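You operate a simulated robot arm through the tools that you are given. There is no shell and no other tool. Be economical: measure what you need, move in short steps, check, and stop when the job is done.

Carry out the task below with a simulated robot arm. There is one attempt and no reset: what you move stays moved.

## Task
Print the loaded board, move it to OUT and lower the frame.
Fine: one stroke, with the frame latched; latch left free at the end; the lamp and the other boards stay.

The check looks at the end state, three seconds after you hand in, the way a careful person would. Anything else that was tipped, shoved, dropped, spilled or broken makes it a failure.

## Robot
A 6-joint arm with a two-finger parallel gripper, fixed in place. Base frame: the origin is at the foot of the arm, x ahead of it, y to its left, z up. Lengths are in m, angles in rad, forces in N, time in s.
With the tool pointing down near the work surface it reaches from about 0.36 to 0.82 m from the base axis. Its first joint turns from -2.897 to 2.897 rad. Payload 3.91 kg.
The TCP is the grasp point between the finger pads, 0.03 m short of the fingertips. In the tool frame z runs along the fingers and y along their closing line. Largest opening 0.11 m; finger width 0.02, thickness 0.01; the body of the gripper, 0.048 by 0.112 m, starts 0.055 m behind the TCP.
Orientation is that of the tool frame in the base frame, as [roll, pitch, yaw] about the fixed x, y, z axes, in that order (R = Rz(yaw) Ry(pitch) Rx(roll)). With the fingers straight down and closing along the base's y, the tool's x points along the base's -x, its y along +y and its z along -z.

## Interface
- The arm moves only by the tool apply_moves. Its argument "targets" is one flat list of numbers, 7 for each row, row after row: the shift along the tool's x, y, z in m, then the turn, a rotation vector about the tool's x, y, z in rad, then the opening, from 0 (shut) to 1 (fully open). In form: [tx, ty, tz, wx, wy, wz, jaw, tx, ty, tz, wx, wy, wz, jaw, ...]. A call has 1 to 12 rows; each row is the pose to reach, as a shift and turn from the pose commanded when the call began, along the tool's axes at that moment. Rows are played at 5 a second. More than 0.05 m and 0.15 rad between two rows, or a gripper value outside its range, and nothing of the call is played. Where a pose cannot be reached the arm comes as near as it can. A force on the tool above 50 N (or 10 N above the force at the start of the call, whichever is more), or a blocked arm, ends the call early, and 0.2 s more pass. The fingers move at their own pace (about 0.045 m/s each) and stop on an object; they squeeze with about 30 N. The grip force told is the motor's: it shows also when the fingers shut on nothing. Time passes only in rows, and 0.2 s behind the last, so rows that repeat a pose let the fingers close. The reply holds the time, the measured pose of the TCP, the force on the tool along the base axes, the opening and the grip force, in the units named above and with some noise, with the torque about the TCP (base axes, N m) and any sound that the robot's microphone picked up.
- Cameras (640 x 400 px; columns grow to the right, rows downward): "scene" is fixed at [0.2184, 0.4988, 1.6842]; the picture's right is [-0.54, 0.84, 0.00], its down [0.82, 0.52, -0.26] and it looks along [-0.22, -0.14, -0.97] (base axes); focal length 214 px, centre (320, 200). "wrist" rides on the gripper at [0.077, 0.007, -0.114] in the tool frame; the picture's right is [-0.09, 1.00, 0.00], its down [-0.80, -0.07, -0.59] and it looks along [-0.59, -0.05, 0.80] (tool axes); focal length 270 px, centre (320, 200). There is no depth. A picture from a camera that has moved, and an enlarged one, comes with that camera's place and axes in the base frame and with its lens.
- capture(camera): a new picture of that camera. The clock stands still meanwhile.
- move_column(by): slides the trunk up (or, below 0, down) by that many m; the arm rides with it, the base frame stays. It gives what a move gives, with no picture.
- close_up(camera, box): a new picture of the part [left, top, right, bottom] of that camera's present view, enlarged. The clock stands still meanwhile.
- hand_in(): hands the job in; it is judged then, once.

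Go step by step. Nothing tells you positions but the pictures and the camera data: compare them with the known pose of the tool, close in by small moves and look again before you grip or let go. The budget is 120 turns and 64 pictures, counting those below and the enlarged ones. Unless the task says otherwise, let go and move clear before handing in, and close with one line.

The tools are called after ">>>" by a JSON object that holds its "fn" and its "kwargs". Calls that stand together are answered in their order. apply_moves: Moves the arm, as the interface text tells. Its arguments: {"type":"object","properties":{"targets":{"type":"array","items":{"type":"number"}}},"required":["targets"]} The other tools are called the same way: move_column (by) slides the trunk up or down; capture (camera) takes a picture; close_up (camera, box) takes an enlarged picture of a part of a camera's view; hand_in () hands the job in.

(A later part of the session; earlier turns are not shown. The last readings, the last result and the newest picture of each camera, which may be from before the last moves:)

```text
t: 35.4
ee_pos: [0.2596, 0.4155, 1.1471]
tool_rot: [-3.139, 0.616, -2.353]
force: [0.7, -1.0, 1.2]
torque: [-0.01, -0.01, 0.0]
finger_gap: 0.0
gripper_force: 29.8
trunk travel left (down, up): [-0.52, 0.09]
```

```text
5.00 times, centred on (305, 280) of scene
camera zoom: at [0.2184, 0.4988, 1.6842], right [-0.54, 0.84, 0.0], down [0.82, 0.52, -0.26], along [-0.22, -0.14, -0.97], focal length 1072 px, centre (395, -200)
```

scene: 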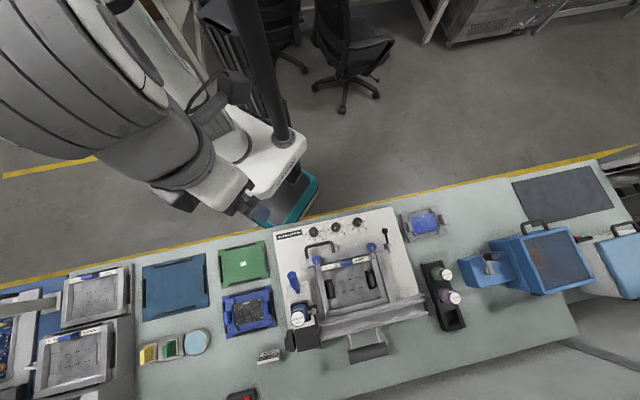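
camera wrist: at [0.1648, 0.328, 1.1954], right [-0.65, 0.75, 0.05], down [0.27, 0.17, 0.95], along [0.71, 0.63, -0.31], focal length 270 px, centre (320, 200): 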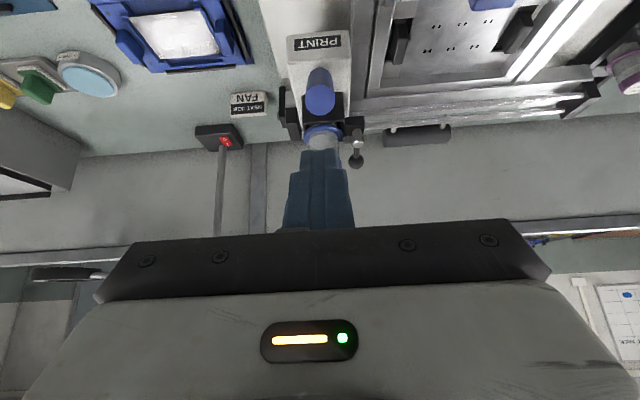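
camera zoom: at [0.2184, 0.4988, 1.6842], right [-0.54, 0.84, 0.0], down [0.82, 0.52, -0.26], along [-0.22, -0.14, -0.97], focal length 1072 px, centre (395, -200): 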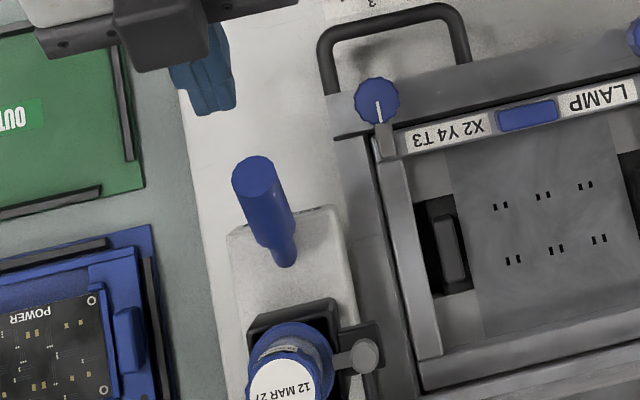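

>>> {"fn": "close_up", "kwargs": {"camera": "wrist", "box": [180, 20, 400, 180]}}

>>> {"fn": "close_up", "kwargs": {"camera": "wrist", "box": [270, 50, 370, 170]}}

```text
2.50 times, centred on (290, 100) of wrist
camera zoom: at [0.1648, 0.328, 1.1954], right [-0.65, 0.75, 0.05], down [0.27, 0.17, 0.95], along [0.71, 0.63, -0.31], focal length 676 px, centre (395, 450)
```

zoom: 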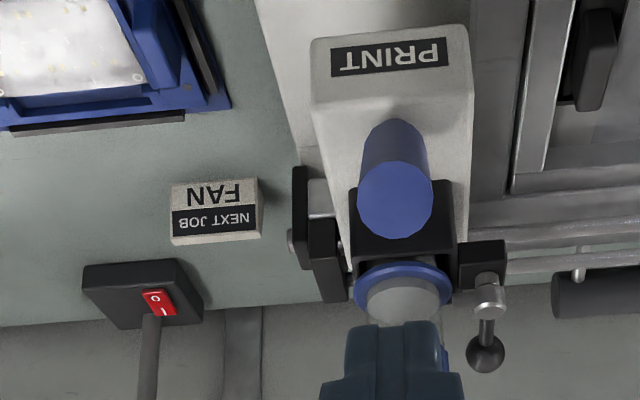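

```text
3.33 times, centred on (320, 110) of wrist
camera zoom: at [0.1648, 0.328, 1.1954], right [-0.65, 0.75, 0.05], down [0.27, 0.17, 0.95], along [0.71, 0.63, -0.31], focal length 901 px, centre (320, 500)
```

zoom: 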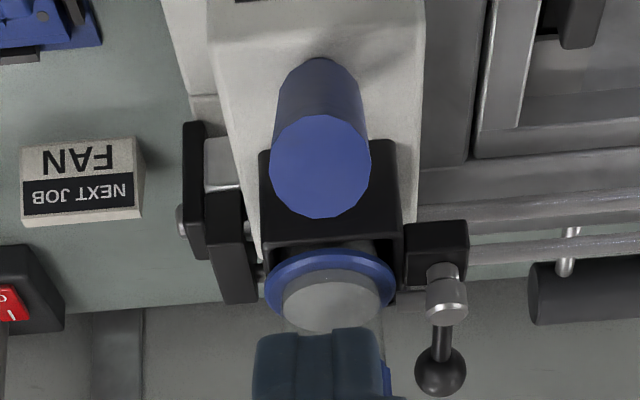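

Lines up nicely: the handle is a short column on a thin stem. I'll advance along its axis and press the top.

>>> {"fn": "apply_moves", "kwargs": {"targets": [0.003, 0, 0.02, 0, 0, 0, 0, 0.006, 0, 0.04, 0, 0, 0, 0, 0.0096, 0, 0.057, 0, 0, 0, 0, 0.0096, 0, 0.072, 0, 0, 0, 0]}}

>>> {"fn": "capture", "kwargs": {"camera": "wrist"}}

>>> {"fn": "close_up", "kwargs": {"camera": "scene", "box": [265, 240, 345, 320]}}

```text
t: 36.4
ee_pos: [0.2857, 0.4388, 1.0816]
tool_rot: [-3.139, 0.613, -2.355]
force: [0.1, -1.0, -0.1]
torque: [-0.01, 0.01, -0.03]
finger_gap: 0.0002
gripper_force: 29.9
trunk travel left (down, up): [-0.52, 0.09]
```

```text
19 pictures are left
camera wrist: at [0.1894, 0.3517, 1.1305], right [-0.65, 0.76, 0.05], down [0.27, 0.17, 0.95], along [0.71, 0.63, -0.32], focal length 270 px, centre (320, 200)
```

wrist: 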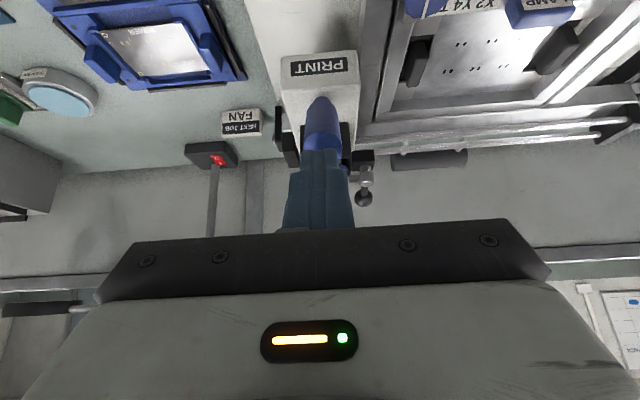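

```text
5.00 times, centred on (305, 280) of scene
camera zoom: at [0.2184, 0.4988, 1.6842], right [-0.54, 0.84, 0.0], down [0.82, 0.52, -0.26], along [-0.22, -0.14, -0.97], focal length 1072 px, centre (395, -200)
```

zoom: 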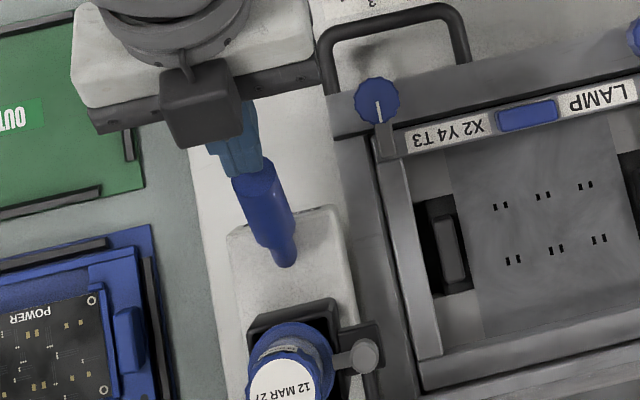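

Well aligned with the axis. Now press in one smooth stroke.

>>> {"fn": "apply_moves", "kwargs": {"targets": [0, 0, 0.008, 0, 0, 0, 0, 0, 0, 0.016, 0, 0, 0, 0, 0, 0, 0.022, 0, 0, 0, 0, 0, 0, 0.028, 0, 0, 0, 0, 0, 0, 0.034, 0, 0, 0, 0, 0, 0, 0.04, 0, 0, 0, 0, 0, 0, 0.046, 0, 0, 0, 0]}}

```text
t: 37.0
ee_pos: [0.2838, 0.4399, 1.0803]
tool_rot: [3.139, 0.628, -2.358]
force: [-27.1, -26.6, 28.0]
torque: [-0.21, 0.32, -0.04]
finger_gap: 0.0001
gripper_force: 29.8
trunk travel left (down, up): [-0.52, 0.09]
stopped in row 2: the force on the tool passed its limit at 57 N (the readings are from after the stop); the commanded pose is now the measured one
```

The handle doesn't press at 57 N either. With the tool now aligned to its axis I can grip it properly and test the remaining motions (sideways, twist, pull).

>>> {"fn": "apply_moves", "kwargs": {"targets": [0, 0, -0.015, 0, 0, 0, 0, 0, 0, -0.02, 0, 0, 0, 0.5, 0, 0, -0.02, 0, 0, 0, 0.5, 0, 0, -0.02, 0, 0, 0, 0.5, 0, 0, 0.01, 0, 0, 0, 0.5, 0, 0, 0.038, 0, 0, 0, 0.5, 0, 0, 0.038, 0, 0, 0, 0.1, 0, 0, 0.038, 0, 0, 0, 0.1, 0, 0, 0.038, 0, 0, 0, 0.1]}}

```text
t: 39.0
ee_pos: [0.3044, 0.4607, 1.0445]
tool_rot: [-3.141, 0.619, -2.354]
force: [-1.8, 0.0, 1.0]
torque: [0.35, -0.35, -0.01]
finger_gap: 0.0256
gripper_force: 43.3
trunk travel left (down, up): [-0.52, 0.09]
```

Firmly gripped along the axis. Now a small sideways test in +u.

>>> {"fn": "apply_moves", "kwargs": {"targets": [0, 0.002, 0, 0, 0, 0, 0.1, 0, 0.004, 0, 0, 0, 0, 0.1]}}

>>> {"fn": "apply_moves", "kwargs": {"targets": [0, -0.004, 0, 0, 0, 0, 0.1, 0, -0.008, 0, 0, 0, 0, 0.1]}}

```text
t: 39.6
ee_pos: [0.3031, 0.4624, 1.0447]
tool_rot: [-3.142, 0.618, -2.356]
force: [3.7, 1.4, -2.4]
torque: [0.8, -0.79, 0.13]
finger_gap: 0.0256
gripper_force: 45.3
trunk travel left (down, up): [-0.52, 0.09]
```

```text
t: 40.2
ee_pos: [0.3045, 0.4597, 1.0448]
tool_rot: [3.141, 0.621, -2.352]
force: [-15.7, 18.5, -2.3]
torque: [-0.43, 0.81, -0.29]
finger_gap: 0.0259
gripper_force: 45.1
trunk travel left (down, up): [-0.52, 0.09]
```

It resists in -u but hardly in +u. I'll go on a bit in +u.

>>> {"fn": "apply_moves", "kwargs": {"targets": [0, 0.004, 0, 0, 0, 0, 0.1, 0, 0.008, 0, 0, 0, 0, 0.1, 0, 0.011, 0, 0, 0, 0, 0.1, 0, 0.014, 0, 0, 0, 0, 0.1]}}

```text
t: 41.2
ee_pos: [0.2977, 0.4666, 1.045]
tool_rot: [-3.139, 0.617, -2.357]
force: [5.6, 6.2, -0.9]
torque: [-0.29, -0.13, -0.17]
finger_gap: 0.0257
gripper_force: 45.3
trunk travel left (down, up): [-0.52, 0.09]
```

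It gives freely in +u. A picture to see how it moves.

>>> {"fn": "close_up", "kwargs": {"camera": "wrist", "box": [240, 20, 440, 180]}}

>>> {"fn": "close_up", "kwargs": {"camera": "scene", "box": [265, 240, 425, 340]}}

```text
2.50 times, centred on (340, 100) of wrist
camera zoom: at [0.2023, 0.3799, 1.0927], right [-0.65, 0.76, 0.05], down [0.27, 0.17, 0.95], along [0.71, 0.63, -0.31], focal length 676 px, centre (270, 450)
```

zoom: 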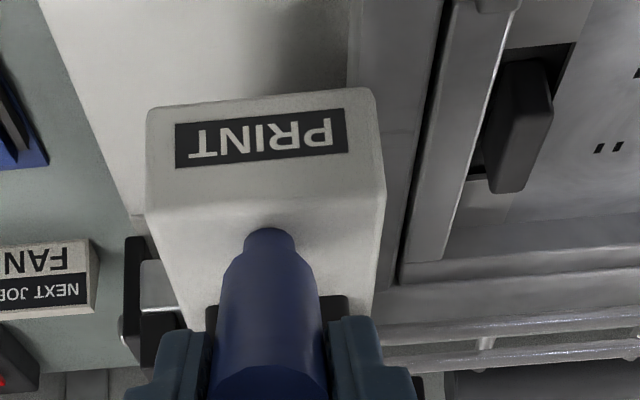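

```text
4.00 times, centred on (345, 290) of scene
camera zoom: at [0.2184, 0.4988, 1.6842], right [-0.54, 0.84, 0.0], down [0.82, 0.52, -0.26], along [-0.22, -0.14, -0.97], focal length 858 px, centre (220, -160)
```

zoom: 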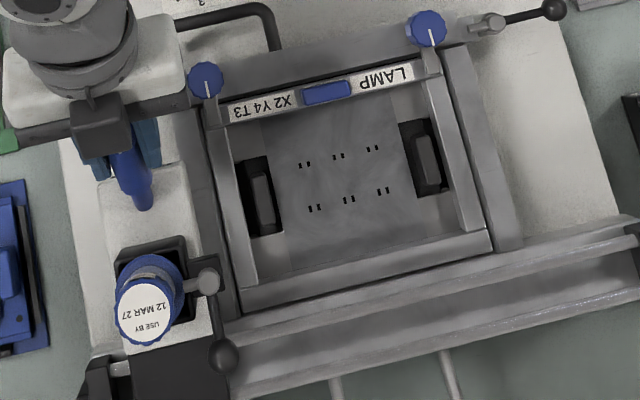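

The whole print carriage (box, handle, cartridge) slides along +u on its rail, over the stencil. I'll carry it across in one stroke.

>>> {"fn": "apply_moves", "kwargs": {"targets": [0, 0.02, 0, 0, 0, 0, 0.1, 0, 0.04, 0, 0, 0, 0, 0.1, 0, 0.06, 0, 0, 0, 0, 0.1, 0, 0.08, 0, 0, 0, 0, 0.1, 0, 0.1, 0, 0, 0, 0, 0.1, 0, 0.12, 0, 0, 0, 0, 0.1, 0, 0.14, 0, 0, 0, 0, 0.1, 0, 0.16, 0, 0, 0, 0, 0.1, 0, 0.18, 0, 0, 0, 0, 0.1, 0, 0.2, 0, 0, 0, 0, 0.1]}}

```text
t: 43.4
ee_pos: [0.1565, 0.6088, 1.0446]
tool_rot: [-3.14, 0.616, -2.355]
force: [-6.2, -4.5, -4.5]
torque: [-0.56, 0.58, -0.19]
finger_gap: 0.0258
gripper_force: 45.0
trunk travel left (down, up): [-0.52, 0.09]
```

Smooth so far (u≈0.32). On to the far end with smaller rows near the stop.

>>> {"fn": "apply_moves", "kwargs": {"targets": [0, 0.02, 0, 0, 0, 0, 0.1, 0, 0.04, 0, 0, 0, 0, 0.1, 0, 0.06, 0, 0, 0, 0, 0.1, 0, 0.08, 0, 0, 0, 0, 0.1, 0, 0.095, 0, 0, 0, 0, 0.1, 0, 0.11, 0, 0, 0, 0, 0.1, 0, 0.12, 0, 0, 0, 0, 0.1, 0, 0.13, 0, 0, 0, 0, 0.1, 0, 0.14, 0, 0, 0, 0, 0.1]}}

>>> {"fn": "close_up", "kwargs": {"camera": "scene", "box": [265, 210, 455, 350]}}

```text
t: 45.4
ee_pos: [0.0642, 0.7023, 1.0451]
tool_rot: [-3.139, 0.618, -2.36]
force: [25.1, -35.9, -2.4]
torque: [-0.06, 0.22, 0.23]
finger_gap: 0.0258
gripper_force: 44.8
trunk travel left (down, up): [-0.52, 0.09]
```

```text
2.86 times, centred on (360, 280) of scene
camera zoom: at [0.2184, 0.4988, 1.6842], right [-0.54, 0.84, 0.0], down [0.82, 0.52, -0.26], along [-0.22, -0.14, -0.97], focal length 613 px, centre (206, -29)
```

zoom: 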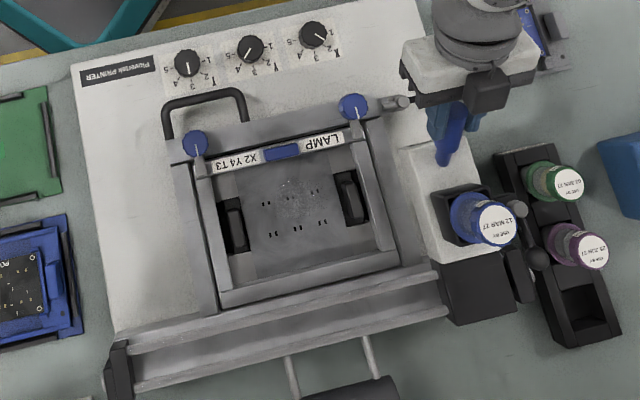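

Carriage reached its end stop and paste shows on the stencil: one full stroke. I'll relax, let go, retreat along the handle axis and bring the tool upright.

>>> {"fn": "apply_moves", "kwargs": {"targets": [0, -0.008, 0, 0, 0, 0, 0.1, 0, -0.008, 0, 0, 0, 0, 0.5, 0, -0.008, 0, 0, 0, 0, 0.5, 0, -0.008, -0.04, 0, 0, 0, 0.5, 0, -0.008, -0.085, 0, 0, 0, 0.5, 0, -0.008, -0.085, 0, 0.124, 0, 0.5, 0, -0.008, -0.085, 0, 0.248, 0, 0.5, 0, -0.008, -0.085, 0, 0.372, 0, 0.5, 0, -0.008, -0.085, 0, 0.495, 0, 0.5, 0, -0.008, -0.085, 0, 0.617, 0, 0.5]}}

```text
t: 47.6
ee_pos: [0.0279, 0.6677, 1.1134]
tool_rot: [-3.141, 0.001, -2.355]
force: [0.1, 0.7, -0.9]
torque: [-0.02, 0.04, 0.03]
finger_gap: 0.055
gripper_force: 0.1
trunk travel left (down, up): [-0.52, 0.09]
```

Now I'll turn the gripper so its fingers straddle the latch ball along d, clear of the print handle.

>>> {"fn": "apply_moves", "kwargs": {"targets": [-0.003, 0.004, 0, 0, 0, 0.143, 0.5, -0.006, 0.008, 0, 0, 0, 0.286, 0.5, -0.009, 0.012, 0, 0, 0, 0.429, 0.5, -0.012, 0.016, 0, 0, 0, 0.572, 0.5, -0.015, 0.02, 0, 0, 0, 0.715, 0.5, -0.018, 0.024, 0, 0, 0, 0.858, 0.5, -0.021, 0.028, 0, 0, 0, 1.0, 0.5, -0.024, 0.032, 0, 0, 0, 1.143, 0.5, -0.026, 0.036, 0, 0, 0, 1.286, 0.5, -0.028, 0.04, 0, 0, 0, 1.429, 0.5, -0.028, 0.044, 0, 0, 0, 1.571, 0.5]}}

>>> {"fn": "capture", "kwargs": {"camera": "wrist"}}

```text
t: 50.0
ee_pos: [0.0151, 0.7161, 1.1148]
tool_rot: [3.141, -0.001, 2.354]
force: [-1.0, 1.2, -0.3]
torque: [0.02, 0.0, -0.01]
finger_gap: 0.055
gripper_force: 0.1
trunk travel left (down, up): [-0.52, 0.09]
```

```text
14 pictures are left
camera wrist: at [-0.0332, 0.7758, 1.228], right [0.77, 0.64, 0.0], down [0.51, -0.62, 0.59], along [0.38, -0.46, -0.8], focal length 270 px, centre (320, 200)
```

wrist: 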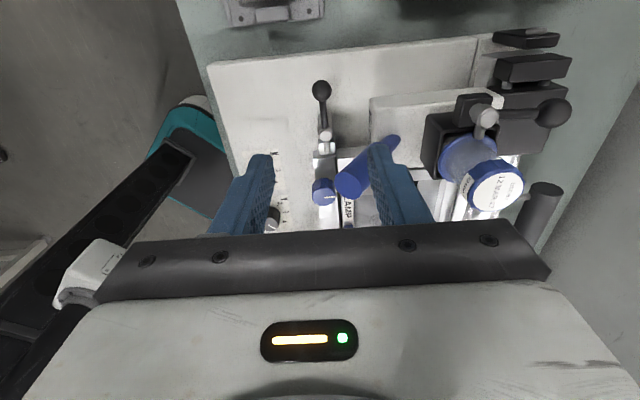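

The ball lies right below, centred between the fingers, with clearance to the carriage. Descending.

>>> {"fn": "apply_moves", "kwargs": {"targets": [0, 0.001, 0.04, 0, 0, 0, 0.4, 0, 0.001, 0.08, 0, 0, 0, 0.4, 0, 0.001, 0.12, 0, 0, 0, 0.4, 0, 0.001, 0.15, 0, 0, 0, 0.4, 0, 0.001, 0.168, 0, 0, 0, 0.4]}}

>>> {"fn": "capture", "kwargs": {"camera": "wrist"}}

```text
t: 50.9
ee_pos: [0.0175, 0.7228, 0.9996]
tool_rot: [3.115, -0.019, 2.36]
force: [0.0, 2.1, 18.9]
torque: [-0.53, -0.83, 0.02]
finger_gap: 0.0442
gripper_force: 0.0
trunk travel left (down, up): [-0.52, 0.09]
stopped in row 4: the force on the tool passed its limit at 68 N (the readings are from after the stop); the commanded pose is now the measured one
```

```text
13 pictures are left
camera wrist: at [-0.0319, 0.7775, 1.1157], right [0.76, 0.64, 0.02], down [0.51, -0.63, 0.58], along [0.39, -0.43, -0.82], focal length 270 px, centre (320, 200)
```

wrist: 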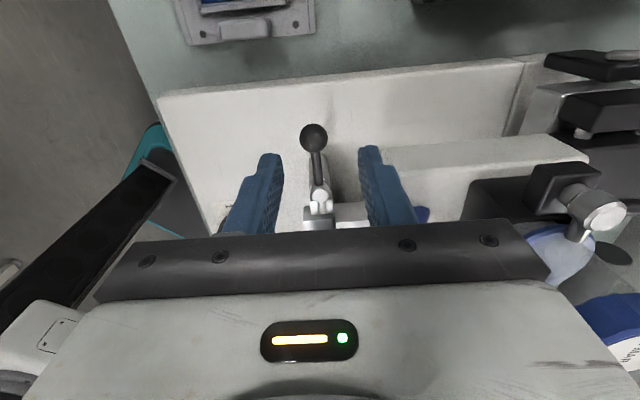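

The palm touched the print handle's top at this angle. I'll rise and tilt the tool so the palm leans outwards, away from the handle.

>>> {"fn": "apply_moves", "kwargs": {"targets": [0.003, -0.001, -0.03, 0, 0, 0, 0.4, 0.01, -0.004, -0.05, 0.027, -0.019, 0, 0.4, 0.01, -0.004, -0.05, 0.027, -0.144, 0, 0.4, 0.01, -0.004, -0.05, 0.027, -0.269, 0, 0.4, 0.01, -0.004, -0.05, 0.027, -0.394, 0, 0.4, 0.01, -0.004, -0.05, 0.027, -0.519, 0, 0.4]}}

```text
t: 52.3
ee_pos: [0.0133, 0.6637, 1.0402]
tool_rot: [-3.137, 0.503, 2.353]
force: [0.9, -1.2, 0.5]
torque: [0.11, 0.0, 0.0]
finger_gap: 0.0441
gripper_force: 0.1
out of reach, approached as far as the arm can: row 4, 5, 6
trunk travel left (down, up): [-0.52, 0.09]
```

That tilt is beyond reach here; I'll use a smaller tilt and slide outward first, then back over the ball.

>>> {"fn": "apply_moves", "kwargs": {"targets": [0.021, 0, -0.012, 0, 0.07, 0, 0.4, 0.042, 0, -0.023, 0, 0.14, 0, 0.4, 0.045, 0.01, -0.025, 0, 0.2, 0, 0.4, 0.045, 0.04, -0.025, 0, 0.2, 0, 0.4]}}

```text
t: 53.3
ee_pos: [-0.0012, 0.7105, 1.0344]
tool_rot: [-3.135, 0.305, 2.354]
force: [-0.3, 0.2, -0.2]
torque: [0.01, -0.01, 0.04]
finger_gap: 0.0439
gripper_force: 0.0
out of reach, approached as far as the arm can: row 2, 3, 4
trunk travel left (down, up): [-0.52, 0.09]
```

>>> {"fn": "apply_moves", "kwargs": {"targets": [0.005, 0.009, 0.02, 0, 0, 0, 0.4, 0.01, 0.0175, 0.035, 0, 0, 0, 0.4]}}

>>> {"fn": "capture", "kwargs": {"camera": "wrist"}}

```text
t: 53.9
ee_pos: [0.0124, 0.7183, 0.9989]
tool_rot: [-3.134, 0.307, 2.352]
force: [-0.2, 0.5, 0.1]
torque: [0.02, 0.03, 0.02]
finger_gap: 0.0438
gripper_force: 0.2
out of reach, approached as far as the arm can: row 2
trunk travel left (down, up): [-0.52, 0.09]
```

```text
12 pictures are left
camera wrist: at [-0.0575, 0.799, 1.0834], right [0.77, 0.64, 0.02], down [0.37, -0.46, 0.81], along [0.53, -0.61, -0.59], focal length 270 px, centre (320, 200)
```

wrist: 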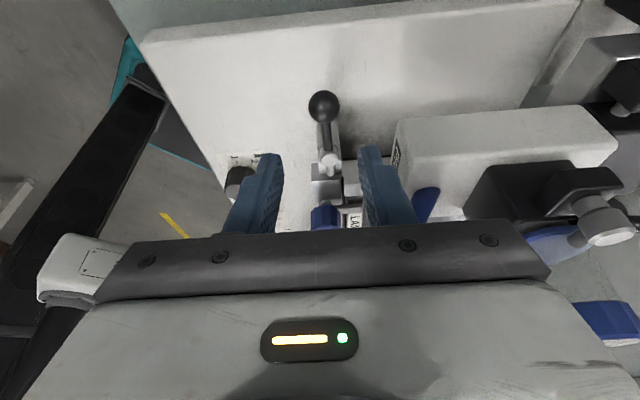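

Lined up: ball between the fingers, palm leaning clear. Descend the last part.

>>> {"fn": "apply_moves", "kwargs": {"targets": [0.0085, 0.001, 0.027, 0, 0, 0, 0.4, 0.0165, 0.001, 0.052, 0, 0, 0, 0.4]}}

```text
t: 54.5
ee_pos: [0.0121, 0.7179, 0.9443]
tool_rot: [-3.135, 0.304, 2.353]
force: [0.0, 0.2, 0.0]
torque: [0.02, 0.01, 0.03]
finger_gap: 0.0441
gripper_force: 0.1
trunk travel left (down, up): [-0.52, 0.09]
```

Now I'll narrow the fingers and swing the ball back along its arc to the free position, rotating with it.

>>> {"fn": "apply_moves", "kwargs": {"targets": [-0.0006, -0.0082, 0.0002, -0.041, 0, -0.131, 0.28, -0.0021, -0.0162, 0.0007, -0.082, 0, -0.261, 0.28, -0.0048, -0.024, 0.0015, -0.123, 0, -0.392, 0.28, -0.0084, -0.0313, 0.0026, -0.164, 0, -0.523, 0.28, -0.0129, -0.038, 0.0041, -0.206, 0, -0.653, 0.28, -0.0183, -0.0439, 0.0058, -0.247, 0, -0.784, 0.28, -0.0243, -0.0491, 0.0077, -0.288, 0, -0.915, 0.28, -0.0311, -0.0534, 0.0098, -0.329, 0, -1.046, 0.28, -0.0383, -0.0566, 0.012, -0.37, 0, -1.176, 0.28, -0.0458, -0.0588, 0.0144, -0.411, 0, -1.307, 0.28, -0.0536, -0.0599, 0.0169, -0.452, 0, -1.438, 0.28, -0.0614, -0.0598, 0.0193, -0.493, 0, -1.568, 0.28]}}

>>> {"fn": "capture", "kwargs": {"camera": "wrist"}}

```text
t: 57.1
ee_pos: [0.0149, 0.6304, 0.9451]
tool_rot: [3.139, 0.301, -2.284]
force: [-3.2, 3.2, 0.5]
torque: [0.1, 0.07, 0.04]
finger_gap: 0.033
gripper_force: 1.7
trunk travel left (down, up): [-0.52, 0.09]
```

```text
11 pictures are left
camera wrist: at [-0.0598, 0.5531, 1.031], right [-0.7, 0.72, 0.03], down [0.44, 0.4, 0.8], along [0.57, 0.57, -0.59], focal length 270 px, centre (320, 200)
```

wrist: 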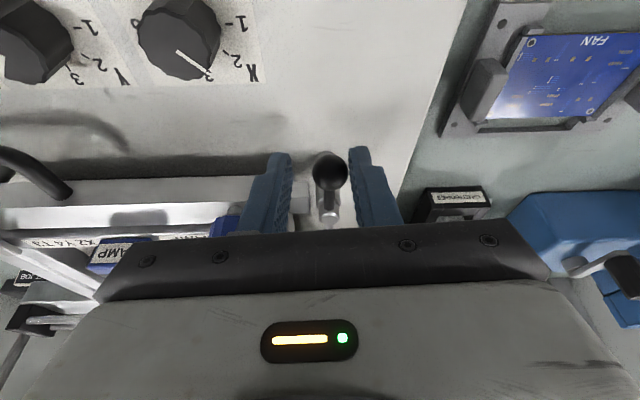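

The latch is free again. I'll open, retreat, turn upright and head for the arch handle of the frame.

>>> {"fn": "apply_moves", "kwargs": {"targets": [0, 0.001, 0, 0, 0, 0, 0.45, 0, 0.001, -0.02, 0, 0, 0, 0.45, 0, 0.001, -0.06, 0, 0, 0, 0.4, 0, 0.001, -0.1, 0, 0, 0, 0.4, 0, 0, -0.13, 0, 0.1, 0, 0.4, 0, -0.03, -0.14, 0, 0.2, 0, 0.4, 0, -0.06, -0.14, 0, 0.3, 0, 0.4]}}

>>> {"fn": "move_column", "kwargs": {"by": 0.09}}

```text
t: 58.7
ee_pos: [0.0352, 0.5579, 1.0761]
tool_rot: [3.14, -0.003, -2.288]
force: [-0.3, -0.6, 0.3]
torque: [-0.02, 0.04, -0.02]
finger_gap: 0.0441
gripper_force: 0.0
trunk travel left (down, up): [-0.52, 0.09]
```

```text
t: 59.9
ee_pos: [0.0351, 0.5587, 1.1663]
tool_rot: [-3.141, -0.001, -2.287]
force: [-0.3, -1.0, -1.6]
torque: [-0.02, -0.01, 0.01]
finger_gap: 0.0438
gripper_force: 0.1
trunk travel left (down, up): [-0.61, 0.0]
```

>>> {"fn": "apply_moves", "kwargs": {"targets": [-0.0026, -0.0138, 0, 0, 0, 0.137, 0.4, -0.0051, -0.0276, 0, 0, 0, 0.274, 0.4, -0.0077, -0.0414, 0, 0, 0, 0.411, 0.4, -0.0103, -0.0552, 0, 0, 0, 0.548, 0.4, -0.0128, -0.069, 0, 0, 0, 0.685, 0.4, -0.0154, -0.0828, 0, 0, 0, 0.822, 0.4, -0.018, -0.0965, 0, 0, 0, 0.959, 0.4, -0.0205, -0.1103, 0, 0, 0, 1.096, 0.4, -0.0231, -0.1241, 0, 0, 0, 1.233, 0.4, -0.0257, -0.1379, 0, 0, 0, 1.37, 0.4, -0.0282, -0.1517, 0, 0, 0, 1.507, 0.4, -0.0308, -0.1655, 0, 0, 0, 1.641, 0.4]}}

>>> {"fn": "apply_moves", "kwargs": {"targets": [0, 0, 0.05, 0, 0, 0, 0.4, 0, 0, 0.1, 0, 0, 0, 0.4, 0, 0, 0.14, 0, 0, 0, 0.4]}}

>>> {"fn": "capture", "kwargs": {"camera": "wrist"}}

```text
t: 62.5
ee_pos: [0.1817, 0.4735, 1.1665]
tool_rot: [-3.141, -0.002, 2.352]
force: [-0.5, -0.1, 0.6]
torque: [-0.01, -0.01, -0.02]
finger_gap: 0.044
gripper_force: 0.0
trunk travel left (down, up): [-0.61, 0.0]
```

```text
t: 63.3
ee_pos: [0.1825, 0.4735, 1.0252]
tool_rot: [-3.14, -0.002, 2.355]
force: [0.2, -0.2, 0.3]
torque: [0.01, 0.03, -0.01]
finger_gap: 0.0438
gripper_force: 0.1
trunk travel left (down, up): [-0.61, 0.0]
```

```text
10 pictures are left
camera wrist: at [0.1329, 0.5314, 1.1391], right [0.77, 0.64, 0.0], down [0.52, -0.62, 0.59], along [0.38, -0.46, -0.8], focal length 270 px, centre (320, 200)
```

wrist: 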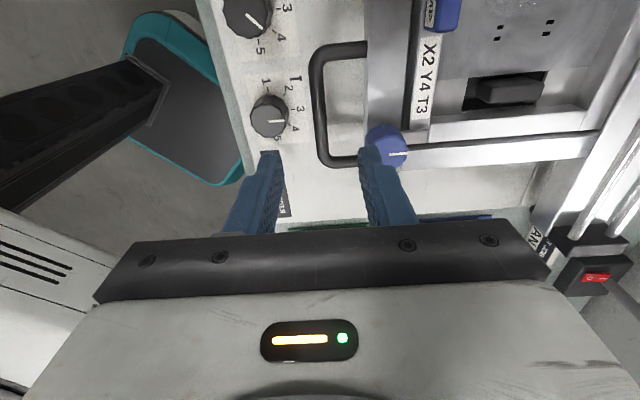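

The bar of the arch handle is between the fingers at d≈0.46, z≈0.91. I'll descend and grip it shallowly.

>>> {"fn": "apply_moves", "kwargs": {"targets": [0.012, -0.003, 0.03, 0, 0, 0, 0.35, 0.012, -0.003, 0.07, 0, 0, 0, 0.35, 0.012, -0.003, 0.105, 0, 0, 0, 0.35, 0.012, -0.003, 0.105, 0, 0, 0, 0, 0.012, -0.003, 0.105, 0, 0, 0, 0, 0.012, -0.003, 0.105, 0, 0, 0, 0]}}

```text
t: 64.7
ee_pos: [0.1724, 0.4821, 0.9214]
tool_rot: [3.138, -0.006, 2.355]
force: [22.3, 19.1, 4.5]
torque: [0.57, -0.11, 0.85]
finger_gap: 0.0119
gripper_force: 44.6
trunk travel left (down, up): [-0.61, 0.0]
```

Bar gripped (12 mm). I'll centre the grip slightly and lift a little along the hinge arc.

>>> {"fn": "apply_moves", "kwargs": {"targets": [0, 0.003, 0, 0, 0, 0, 0, 0, 0.004, -0.01, 0, 0, 0, 0, 0, 0.005, -0.022, 0, 0, 0, 0, 0, 0.0065, -0.033, 0, 0, 0, 0, 0, 0.008, -0.043, 0, 0, 0, 0]}}

```text
t: 65.9
ee_pos: [0.1727, 0.485, 0.9642]
tool_rot: [-3.138, 0.003, 2.354]
force: [-5.6, 6.6, -3.6]
torque: [0.28, 0.33, 0.9]
finger_gap: 0.0116
gripper_force: 45.1
trunk travel left (down, up): [-0.61, 0.0]
```

The frame lifts easily. Continue along the arc.

>>> {"fn": "apply_moves", "kwargs": {"targets": [0, 0.005, -0.019, 0, 0, 0, 0, 0, 0.0107, -0.038, 0, 0, 0, 0, 0, 0.019, -0.056, 0, 0, 0, 0, 0, 0.0273, -0.0745, 0, 0, 0, 0, 0, 0.038, -0.091, 0, 0, 0, 0, 0, 0.0491, -0.1082, 0, 0, 0, 0, 0, 0.062, -0.123, 0, 0, 0, 0, 0, 0.0758, -0.1383, 0, 0, 0, 0]}}

```text
t: 67.2
ee_pos: [0.1966, 0.5078, 1.0608]
tool_rot: [-3.132, 0.006, 2.358]
force: [-20.4, -20.2, 12.6]
torque: [-0.31, 0.46, 0.66]
finger_gap: 0.0118
gripper_force: 45.1
trunk travel left (down, up): [-0.61, 0.0]
stopped in row 6: the force on the tool passed its limit at 53 N (the readings are from after the stop); the commanded pose is now the measured one
```

The force says the true arc has a larger radius (hinge further back). I'll follow the corrected arc in smaller rows.

>>> {"fn": "apply_moves", "kwargs": {"targets": [0, 0.004, -0.013, 0, 0, 0, 0, 0, 0.012, -0.028, 0, 0, 0, 0, 0, 0.0215, -0.043, 0, 0, 0, 0, 0, 0.031, -0.057, 0, 0, 0, 0, 0, 0.0406, -0.0709, 0, 0, 0, 0]}}

```text
t: 68.4
ee_pos: [0.2345, 0.543, 1.1275]
tool_rot: [-3.136, 0.002, 2.354]
force: [12.5, 10.0, -18.0]
torque: [0.89, 0.51, 0.81]
finger_gap: 0.0117
gripper_force: 45.1
trunk travel left (down, up): [-0.61, 0.0]
```

Forces now suggest a shorter radius (hinge near d≈0.695, z≈0.93, R≈0.23); the frame is up by about 50°. Continue on that fit.

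>>> {"fn": "apply_moves", "kwargs": {"targets": [0, 0.011, -0.005, 0, 0, 0, 0, 0, 0.0213, -0.011, 0, 0, 0, 0, 0, 0.031, -0.017, 0, 0, 0, 0, 0, 0.0414, -0.022, 0, 0, 0, 0]}}

>>> {"fn": "close_up", "kwargs": {"camera": "scene", "box": [260, 200, 440, 350]}}

```text
t: 69.4
ee_pos: [0.2581, 0.5699, 1.156]
tool_rot: [-3.14, 0.0, 2.355]
force: [-2.6, -11.4, 15.6]
torque: [-0.43, -0.22, 0.59]
finger_gap: 0.0119
gripper_force: 44.9
trunk travel left (down, up): [-0.61, 0.0]
```

```text
2.67 times, centred on (350, 275) of scene
camera zoom: at [0.2184, 0.4988, 1.6842], right [-0.54, 0.84, 0.0], down [0.82, 0.52, -0.26], along [-0.22, -0.14, -0.97], focal length 572 px, centre (240, 0)
```

zoom: 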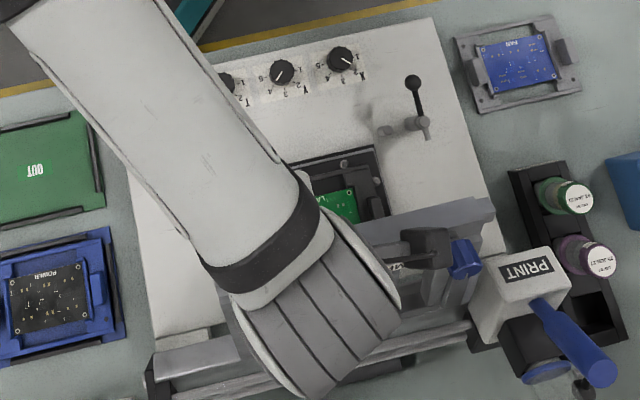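

The board loaded is a green one in a dark carrier, and the carriage swings with the frame. Refit of the hinge gives about (d 0.75, z 0.915), R 0.286; I'll keep lifting.

>>> {"fn": "apply_moves", "kwargs": {"targets": [0, 0.0085, -0.011, 0, 0, 0, 0, 0, 0.0213, -0.0191, 0, 0, 0, 0, 0, 0.034, -0.026, 0, 0, 0, 0, 0, 0.0468, -0.032, 0, 0, 0, 0, 0, 0.06, -0.0375, 0, 0, 0, 0, 0, 0.0734, -0.0424, 0, 0, 0, 0]}}

```text
t: 70.9
ee_pos: [0.3054, 0.6169, 1.1886]
tool_rot: [-3.113, 0.009, 2.357]
force: [-12.4, -15.2, 2.3]
torque: [-0.23, 0.42, 0.29]
finger_gap: 0.0117
gripper_force: 45.1
trunk travel left (down, up): [-0.61, 0.0]
stopped in row 6: the force on the tool passed its limit at 54 N (the readings are from after the stop); the commanded pose is now the measured one
```

The frame seems to be at its open stop (about 70°). I'll relax slightly and feel whether it stays.

>>> {"fn": "apply_moves", "kwargs": {"targets": [0, -0.002, 0, 0, 0, 0, 0, 0, -0.004, 0.001, 0, 0, 0, 0, 0, -0.005, 0.001, 0, 0, 0, 0]}}

```text
t: 71.7
ee_pos: [0.304, 0.6157, 1.1875]
tool_rot: [-3.118, 0.007, 2.356]
force: [-2.8, -1.8, 14.1]
torque: [-0.33, -0.43, 0.36]
finger_gap: 0.0117
gripper_force: 44.6
trunk travel left (down, up): [-0.61, 0.0]
```

>>> {"fn": "apply_moves", "kwargs": {"targets": [0, 0, 0, 0, 0, 0, 0.3, 0, 0, 0, 0, 0, 0, 0.3, 0, 0, 0, 0, 0, 0, 0.3, 0, 0, 0, 0, 0, 0, 0.3]}}

>>> {"fn": "capture", "kwargs": {"camera": "wrist"}}

```text
t: 72.7
ee_pos: [0.3047, 0.6174, 1.1856]
tool_rot: [-3.115, 0.006, 2.356]
force: [0.6, -0.4, 0.4]
torque: [0.02, 0.0, 0.0]
finger_gap: 0.0332
gripper_force: 0.0
trunk travel left (down, up): [-0.61, 0.0]
```

```text
8 pictures are left
camera wrist: at [0.2574, 0.6777, 1.2986], right [0.77, 0.64, -0.03], down [0.52, -0.6, 0.6], along [0.37, -0.48, -0.8], focal length 270 px, centre (320, 200)
```

wrist: 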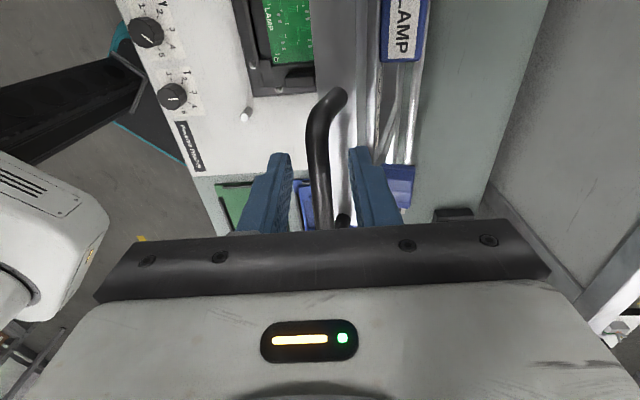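

The frame stays open by itself. I'll retreat upward, then turn back and view the carrier from the operator side.

>>> {"fn": "apply_moves", "kwargs": {"targets": [0, 0, -0.03, 0, 0, 0, 0.3, 0, 0, -0.065, -0.027, 0, 0, 0.35, 0, -0.03, -0.09, -0.027, 0.006, 0, 0.4, 0, -0.075, -0.09, -0.027, 0.006, 0, 0.4]}}

>>> {"fn": "apply_moves", "kwargs": {"targets": [0.006, -0.017, 0.003, 0, 0, -0.143, 0.4, 0.012, -0.034, 0.006, 0, 0, -0.286, 0.4, 0.018, -0.05, 0.01, 0, 0, -0.429, 0.4, 0.024, -0.067, 0.013, 0, 0, -0.572, 0.4, 0.03, -0.084, 0.016, 0, 0, -0.715, 0.4, 0.036, -0.1, 0.02, 0, 0, -0.858, 0.4, 0.042, -0.117, 0.023, 0, 0, -1.0, 0.4, 0.048, -0.134, 0.026, 0, 0, -1.143, 0.4, 0.054, -0.15, 0.03, 0, 0, -1.286, 0.4, 0.057, -0.167, 0.035, 0, 0, -1.429, 0.4, 0.06, -0.185, 0.04, 0, 0, -1.571, 0.4]}}

>>> {"fn": "close_up", "kwargs": {"camera": "wrist", "box": [120, 40, 440, 240]}}

```text
t: 73.7
ee_pos: [0.2532, 0.5618, 1.2784]
tool_rot: [3.14, 0.002, 2.354]
force: [-0.5, -0.9, -1.2]
torque: [0.0, -0.01, -0.02]
finger_gap: 0.0439
gripper_force: 0.1
trunk travel left (down, up): [-0.61, 0.0]
```

```text
t: 76.1
ee_pos: [0.0789, 0.4758, 1.2369]
tool_rot: [-3.14, 0.002, -2.353]
force: [-0.2, -0.5, -0.3]
torque: [0.01, -0.03, 0.03]
finger_gap: 0.0442
gripper_force: 0.1
trunk travel left (down, up): [-0.61, 0.0]
```

```text
2.00 times, centred on (280, 140) of wrist
camera zoom: at [0.0209, 0.4251, 1.3508], right [-0.64, 0.76, 0.0], down [0.61, 0.52, 0.6], along [0.46, 0.38, -0.8], focal length 541 px, centre (400, 320)
```

zoom: 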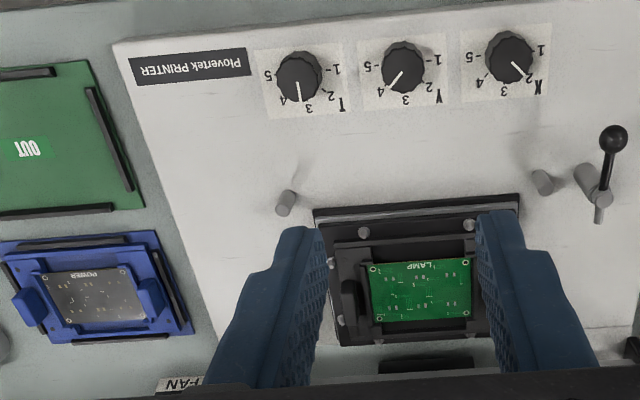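

The green LAMP board sits in a black carrier in the nest, with upright tabs at u≈0.21 and u≈0.36 (d≈0.617, top z≈0.88). The open frame leans toward me, so I'll tilt the tool by 0.35 rad and approach the +u tab.

>>> {"fn": "apply_moves", "kwargs": {"targets": [0, 0, 0, 0, -0.12, 0, 0.4, 0, 0, 0, 0, -0.24, 0, 0.4, 0, 0, 0, 0, -0.35, 0, 0.4]}}

>>> {"fn": "apply_moves", "kwargs": {"targets": [-0.0106, 0.01, 0.0432, 0, 0, 0, 0.4, -0.0211, 0.02, 0.0865, 0, 0, 0, 0.4, -0.0317, 0.03, 0.1297, 0, 0, 0, 0.4, -0.0422, 0.04, 0.173, 0, 0, 0, 0.4, -0.0528, 0.05, 0.2162, 0, 0, 0, 0.4, -0.0633, 0.06, 0.2594, 0, 0, 0, 0.4, -0.0739, 0.07, 0.3027, 0, 0, 0, 0.4, -0.0844, 0.08, 0.3459, 0, 0, 0, 0.4]}}

>>> {"fn": "capture", "kwargs": {"camera": "wrist"}}

```text
t: 76.9
ee_pos: [0.0803, 0.4765, 1.2369]
tool_rot: [-3.139, 0.354, -2.355]
force: [-0.3, 0.1, -0.2]
torque: [0.01, 0.01, -0.04]
finger_gap: 0.044
gripper_force: 0.0
trunk travel left (down, up): [-0.61, 0.0]
```

```text
t: 78.7
ee_pos: [0.1654, 0.6757, 0.9381]
tool_rot: [-3.14, 0.35, -2.354]
force: [0.9, 1.0, -0.8]
torque: [-0.01, 0.03, -0.01]
finger_gap: 0.044
gripper_force: 0.1
trunk travel left (down, up): [-0.61, 0.0]
```

```text
6 pictures are left
camera wrist: at [0.0821, 0.6007, 1.0194], right [-0.65, 0.76, 0.03], down [0.44, 0.34, 0.83], along [0.63, 0.55, -0.55], focal length 270 px, centre (320, 200)
```

wrist: 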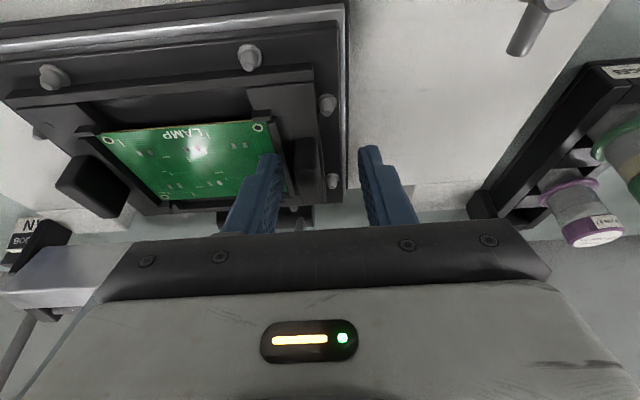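

The +u tab is a bit nearer the left finger (u≈0.353). I'll shift and lower gently over it, then close.

>>> {"fn": "apply_moves", "kwargs": {"targets": [0, -0.008, 0, 0, 0, 0, 0.4, 0, -0.008, 0.012, 0, 0, 0, 0.4, 0, -0.008, 0.022, 0, 0, 0, 0.4, 0, -0.008, 0.03, 0, 0, 0, 0.4, 0, -0.008, 0.036, 0, 0, 0, 0.4]}}

>>> {"fn": "close_up", "kwargs": {"camera": "wrist", "box": [200, 80, 440, 240]}}

```text
t: 79.6
ee_pos: [0.1753, 0.6757, 0.9298]
tool_rot: [3.132, 0.365, -2.358]
force: [-2.5, -6.3, 26.8]
torque: [-0.71, -0.45, -0.33]
finger_gap: 0.0456
gripper_force: 1.5
trunk travel left (down, up): [-0.61, 0.0]
stopped in row 4: the force on the tool passed its limit at 56 N (the readings are from after the stop); the commanded pose is now the measured one
```

```text
2.50 times, centred on (320, 160) of wrist
camera zoom: at [0.0911, 0.6001, 1.0097], right [-0.65, 0.76, 0.04], down [0.43, 0.33, 0.84], along [0.63, 0.56, -0.54], focal length 676 px, centre (320, 300)
```

zoom: 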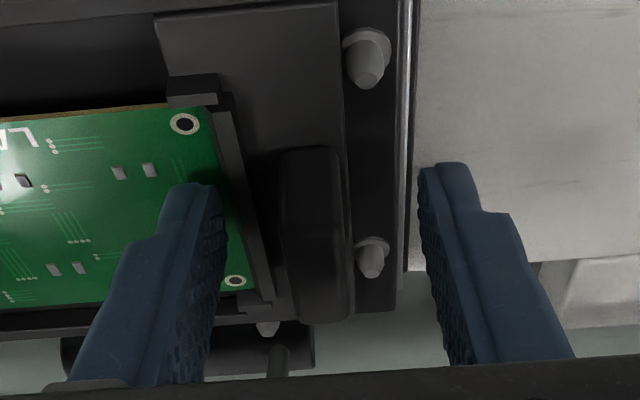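

The left finger touched the board edge, so the board top is at z≈0.90 and the tab sticks up between the fingers. I'll rise 1 cm, narrow, and close on the tab above board level.

>>> {"fn": "apply_moves", "kwargs": {"targets": [0, 0, -0.006, 0.01, 0.015, 0, 0.4, 0, -0.0015, -0.011, 0.01, 0.015, 0, 0.4, 0, -0.0015, -0.011, 0.01, 0.015, 0, 0, 0, -0.0015, -0.011, 0.01, 0.015, 0, 0, 0, -0.0015, -0.011, 0.01, 0.015, 0, 0, 0, -0.0015, -0.011, 0.01, 0.015, 0, 0]}}

```text
t: 81.0
ee_pos: [0.1713, 0.6737, 0.9347]
tool_rot: [-3.139, 0.345, -2.357]
force: [-0.8, -1.3, 1.7]
torque: [0.12, 0.03, 0.0]
finger_gap: 0.0129
gripper_force: 30.1
trunk travel left (down, up): [-0.61, 0.0]
```

The tab is gripped (13 mm). Gentle lift of 2 cm to feel it.

>>> {"fn": "apply_moves", "kwargs": {"targets": [-0.0017, 0, -0.0047, 0, 0, 0, 0, -0.0034, 0, -0.0094, 0, 0, 0, 0, -0.0051, 0, -0.0141, 0, 0, 0, 0, -0.0069, 0, -0.0188, 0, 0, 0, 0]}}

>>> {"fn": "close_up", "kwargs": {"camera": "wrist", "box": [0, 0, 400, 240]}}

```text
t: 82.0
ee_pos: [0.173, 0.6724, 0.9544]
tool_rot: [-3.135, 0.345, -2.357]
force: [0.2, 0.2, -0.8]
torque: [0.04, 0.08, -0.03]
finger_gap: 0.0131
gripper_force: 29.4
trunk travel left (down, up): [-0.61, 0.0]
```

```text
1.60 times, centred on (200, 120) of wrist
camera zoom: at [0.0899, 0.5987, 1.0361], right [-0.64, 0.76, 0.02], down [0.44, 0.34, 0.83], along [0.63, 0.54, -0.56], focal length 432 px, centre (512, 328)
```

zoom: 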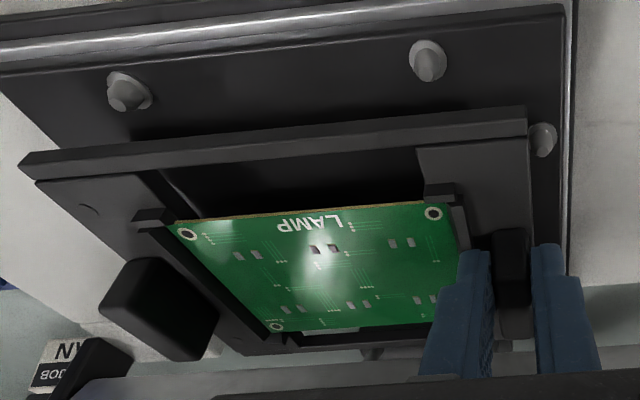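

The carrier is off the nest and level. I'll lift it more, draw it out from under the frame and carry it toward OUT.

>>> {"fn": "apply_moves", "kwargs": {"targets": [-0.0068, 0, -0.0188, 0, 0, 0, 0, -0.0135, 0, -0.0376, 0, 0, 0, 0, 0.0143, 0, -0.0636, 0, 0, 0, 0, 0.0436, 0, -0.0858, 0, 0, 0, 0, 0.0765, -0.02, -0.0976, 0, 0, 0, 0, 0.1, -0.055, -0.106, 0, 0, 0, 0, 0.116, -0.09, -0.1118, 0, 0, 0, 0, 0.116, -0.125, -0.1118, 0, 0, 0, 0, 0.116, -0.16, -0.1118, 0, 0, 0, 0, 0.116, -0.195, -0.1118, 0, 0, 0, 0, 0.116, -0.23, -0.1118, 0, 0, 0, 0, 0.116, -0.265, -0.1118, 0, 0, 0, 0]}}

>>> {"fn": "apply_moves", "kwargs": {"targets": [0, -0.035, 0, 0, 0, 0, 0, 0, -0.07, 0, 0, 0, 0, 0, 0, -0.09, 0, 0, 0, 0, 0, 0, -0.1085, 0, 0, 0, 0, 0]}}

```text
t: 84.6
ee_pos: [0.2562, 0.379, 1.0247]
tool_rot: [-3.135, 0.344, -2.358]
force: [-0.6, -0.8, -1.5]
torque: [0.05, 0.05, -0.01]
finger_gap: 0.0132
gripper_force: 29.8
trunk travel left (down, up): [-0.61, 0.0]
```

```text
t: 85.6
ee_pos: [0.3336, 0.3048, 1.0252]
tool_rot: [-3.136, 0.345, -2.357]
force: [0.4, 0.8, -1.1]
torque: [0.03, 0.04, 0.0]
finger_gap: 0.0134
gripper_force: 30.0
trunk travel left (down, up): [-0.61, 0.0]
```

>>> {"fn": "apply_moves", "kwargs": {"targets": [0.0102, 0, 0.0282, 0, 0, 0, 0, 0.0203, 0, 0.0565, 0, 0, 0, 0, 0.0304, 0, 0.0847, 0, 0, 0, 0, 0.0406, 0, 0.113, 0, 0, 0, 0]}}

>>> {"fn": "close_up", "kwargs": {"camera": "wrist", "box": [0, 0, 400, 240]}}

```text
t: 86.6
ee_pos: [0.3189, 0.3194, 0.9086]
tool_rot: [-3.116, 0.338, -2.359]
force: [-0.3, 0.2, -1.9]
torque: [0.06, 0.06, 0.02]
finger_gap: 0.0134
gripper_force: 30.3
out of reach, approached as far as the arm can: row 1, 2, 3, 4
trunk travel left (down, up): [-0.61, 0.0]
```

```text
1.60 times, centred on (200, 120) of wrist
camera zoom: at [0.2336, 0.2475, 0.9899], right [-0.64, 0.77, 0.0], down [0.43, 0.35, 0.83], along [0.64, 0.53, -0.56], focal length 432 px, centre (512, 328)
```

zoom: 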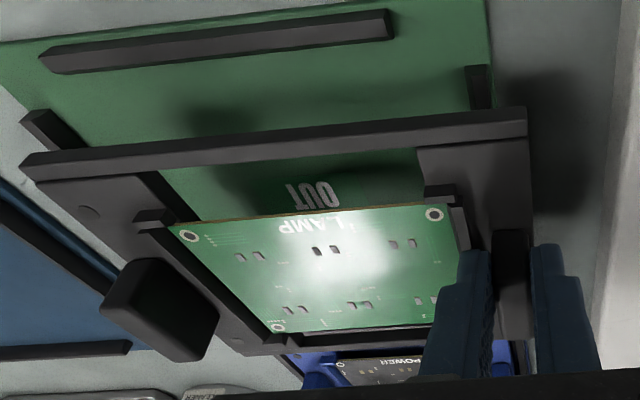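

Near the base the tilted arm can't go that low, and it drifted sideways. I'll go back up to where it reached and use the trunk to lower instead, correcting the aim toward the mat's centre (target TCP u≈-0.027, d≈0.453).

>>> {"fn": "apply_moves", "kwargs": {"targets": [-0.0102, -0.007, -0.0272, -0.005, -0.002, 0, 0, -0.0205, -0.014, -0.0545, -0.01, -0.004, 0, 0, -0.0307, -0.021, -0.0818, -0.015, -0.006, 0, 0, -0.0409, -0.0276, -0.109, -0.02, -0.007, 0, 0]}}

>>> {"fn": "move_column", "kwargs": {"by": -0.11}}

```text
t: 87.6
ee_pos: [0.3361, 0.304, 1.0253]
tool_rot: [3.12, 0.353, -2.356]
force: [0.2, -0.3, -1.0]
torque: [0.05, 0.09, 0.01]
finger_gap: 0.0134
gripper_force: 29.5
out of reach, approached as far as the arm can: row 1, 2
trunk travel left (down, up): [-0.61, 0.0]
```

```text
t: 89.0
ee_pos: [0.3366, 0.304, 0.9135]
tool_rot: [3.121, 0.352, -2.356]
force: [-0.8, -0.4, -1.6]
torque: [0.08, 0.09, -0.01]
finger_gap: 0.0133
gripper_force: 29.7
trunk travel left (down, up): [-0.5, 0.11]
```

>>> {"fn": "apply_moves", "kwargs": {"targets": [0, -0.002, 0, 0.01, 0.004, 0, 0, 0, -0.004, 0, 0.021, 0.007, 0, 0]}}

>>> {"fn": "move_column", "kwargs": {"by": -0.02}}

>>> {"fn": "close_up", "kwargs": {"camera": "wrist", "box": [0, 0, 400, 240]}}

```text
t: 89.6
ee_pos: [0.3378, 0.304, 0.9142]
tool_rot: [3.118, 0.356, -2.356]
force: [-0.6, 0.6, -1.4]
torque: [0.03, 0.1, 0.0]
finger_gap: 0.0131
gripper_force: 30.1
out of reach, approached as far as the arm can: row 2
trunk travel left (down, up): [-0.5, 0.11]
```

```text
t: 90.3
ee_pos: [0.3377, 0.3027, 0.8955]
tool_rot: [3.118, 0.355, -2.357]
force: [-0.4, 0.6, -2.0]
torque: [0.07, 0.07, -0.01]
finger_gap: 0.0134
gripper_force: 30.0
trunk travel left (down, up): [-0.48, 0.13]
```

```text
1.60 times, centred on (200, 120) of wrist
camera zoom: at [0.2562, 0.2268, 0.9747], right [-0.65, 0.76, 0.05], down [0.44, 0.32, 0.84], along [0.62, 0.57, -0.55], focal length 432 px, centre (512, 328)
```

zoom: 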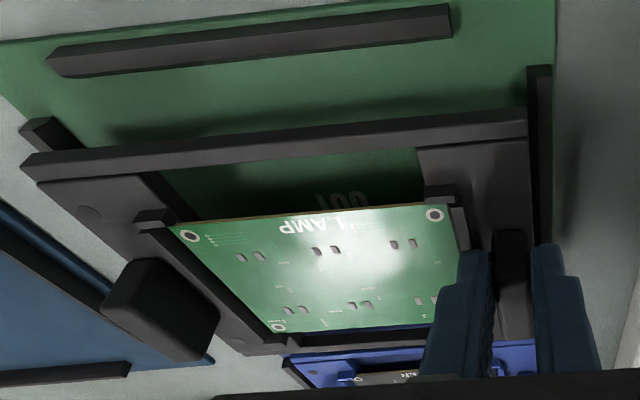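

The carrier is over the mat, about 2–3 mm off in u and rolled by 0.024 rad because of the reach limit. I'll raise the arm and lower the trunk equally to get out of that limit, fixing the roll.

>>> {"fn": "apply_moves", "kwargs": {"targets": [-0.0116, 0, -0.0313, 0, 0, 0, 0, -0.0232, 0, -0.0625, 0, 0, 0, 0, -0.0348, 0, -0.0938, 0, 0, 0, 0, -0.0522, 0, -0.1407, 0, 0, 0, 0]}}

>>> {"fn": "apply_moves", "kwargs": {"targets": [0, -0.0012, 0, 0.012, 0.005, 0, 0, 0, -0.0025, 0, 0.023, 0.01, 0, 0]}}

```text
t: 91.3
ee_pos: [0.3102, 0.3255, 1.0134]
tool_rot: [2.992, 0.375, -2.417]
force: [0.6, 0.4, -0.7]
torque: [0.01, 0.13, 0.05]
finger_gap: 0.0131
gripper_force: 30.3
out of reach, approached as far as the arm can: row 1, 2, 3, 4
trunk travel left (down, up): [-0.48, 0.13]
```

```text
t: 91.9
ee_pos: [0.311, 0.324, 1.0139]
tool_rot: [2.993, 0.37, -2.42]
force: [-0.8, -0.3, 0.0]
torque: [0.04, 0.06, -0.03]
finger_gap: 0.0131
gripper_force: 30.3
trunk travel left (down, up): [-0.48, 0.13]
```

Raising makes it worse, the good range is narrow. I'll lift the trunk a little and command the exact level pose in the height band that worked before.

>>> {"fn": "move_column", "kwargs": {"by": 0.05}}

>>> {"fn": "apply_moves", "kwargs": {"targets": [0.0092, -0.0127, 0.0267, 0.032, 0.0074, -0.0144, 0, 0.0185, -0.0255, 0.0535, 0.064, 0.0147, -0.0287, 0, 0.0277, -0.0382, 0.0802, 0.096, 0.022, -0.043, 0, 0.0369, -0.0509, 0.1069, 0.1277, 0.0294, -0.0574, 0]}}

```text
t: 92.8
ee_pos: [0.3109, 0.3239, 1.0614]
tool_rot: [2.993, 0.371, -2.42]
force: [1.2, 0.6, -1.1]
torque: [0.01, 0.09, 0.01]
finger_gap: 0.0133
gripper_force: 29.8
trunk travel left (down, up): [-0.53, 0.08]
```

```text
t: 93.8
ee_pos: [0.3222, 0.3252, 0.9435]
tool_rot: [3.089, 0.358, -2.38]
force: [-0.1, 0.3, -0.7]
torque: [0.0, 0.09, 0.0]
finger_gap: 0.0131
gripper_force: 30.4
out of reach, approached as far as the arm can: row 2, 3, 4
trunk travel left (down, up): [-0.53, 0.08]
```

The limit is likely the last wrist joint for this yaw. I'll allow a degree of yaw and try to level the carrier at the target.

>>> {"fn": "apply_moves", "kwargs": {"targets": [0.001, -0.008, -0.001, 0.013, 0.003, -0.001, 0, 0.002, -0.016, -0.0015, 0.026, 0.006, -0.002, 0, 0.0025, -0.023, -0.002, 0.039, 0.01, -0.004, 0, 0.0033, -0.0286, -0.0028, 0.051, 0.013, -0.005, 0]}}

```text
t: 94.8
ee_pos: [0.3303, 0.3163, 0.9473]
tool_rot: [3.105, 0.373, -2.382]
force: [-0.4, -0.9, -1.4]
torque: [0.05, 0.07, 0.03]
finger_gap: 0.0134
gripper_force: 30.3
out of reach, approached as far as the arm can: row 2, 3, 4
trunk travel left (down, up): [-0.53, 0.08]
```

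I'll go back to the right where all is reachable, restore the level pose exactly, then come in again.

>>> {"fn": "apply_moves", "kwargs": {"targets": [0.0033, 0.03, 0, 0.014, 0.014, -0.012, 0, 0.0066, 0.06, 0, 0.028, 0.028, -0.0235, 0, 0.0066, 0.06, 0, 0.028, 0.028, -0.0235, 0]}}

```text
t: 95.6
ee_pos: [0.2851, 0.3556, 0.9436]
tool_rot: [-3.104, 0.317, -2.352]
force: [-0.8, 1.3, -1.5]
torque: [0.05, 0.06, -0.01]
finger_gap: 0.0131
gripper_force: 30.1
out of reach, approached as far as the arm can: row 1
trunk travel left (down, up): [-0.53, 0.08]
```

>>> {"fn": "apply_moves", "kwargs": {"targets": [0, 0, 0, -0.018, -0.014, 0.002, 0, 0, 0, 0, -0.036, -0.028, 0.005, 0]}}

>>> {"fn": "apply_moves", "kwargs": {"targets": [0, -0.03, 0, 0, 0, 0, 0, 0, -0.055, 0, 0, 0, 0, 0, 0, -0.07, 0, 0, 0, 0, 0, 0, -0.075, 0, 0, 0, 0, 0]}}

```text
t: 96.2
ee_pos: [0.2833, 0.3559, 0.9447]
tool_rot: [-3.142, 0.347, -2.356]
force: [-0.2, -0.8, -0.7]
torque: [0.04, 0.08, 0.02]
finger_gap: 0.0132
gripper_force: 30.4
trunk travel left (down, up): [-0.53, 0.08]
```

```text
t: 97.2
ee_pos: [0.3356, 0.3017, 0.945]
tool_rot: [-3.141, 0.347, -2.359]
force: [1.0, -0.8, -0.9]
torque: [0.05, 0.06, 0.02]
finger_gap: 0.0131
gripper_force: 29.9
trunk travel left (down, up): [-0.53, 0.08]
```

Level and on target now without flags. A last 2–3 mm adjustment, then lower by trunk.

>>> {"fn": "apply_moves", "kwargs": {"targets": [-0.001, -0.0015, 0.0004, 0, 0, 0, 0, -0.0019, -0.0025, 0.0007, 0, 0, 0, 0]}}

>>> {"fn": "move_column", "kwargs": {"by": -0.05}}

```text
t: 97.8
ee_pos: [0.3397, 0.3032, 0.9445]
tool_rot: [3.14, 0.345, -2.358]
force: [0.1, -0.8, -1.1]
torque: [0.0, 0.07, 0.03]
finger_gap: 0.0133
gripper_force: 29.0
trunk travel left (down, up): [-0.53, 0.08]
```

```text
t: 98.7
ee_pos: [0.3386, 0.3015, 0.8946]
tool_rot: [3.14, 0.345, -2.355]
force: [0.0, -1.1, -1.2]
torque: [0.03, 0.06, 0.01]
finger_gap: 0.0134
gripper_force: 29.9
trunk travel left (down, up): [-0.48, 0.13]
```

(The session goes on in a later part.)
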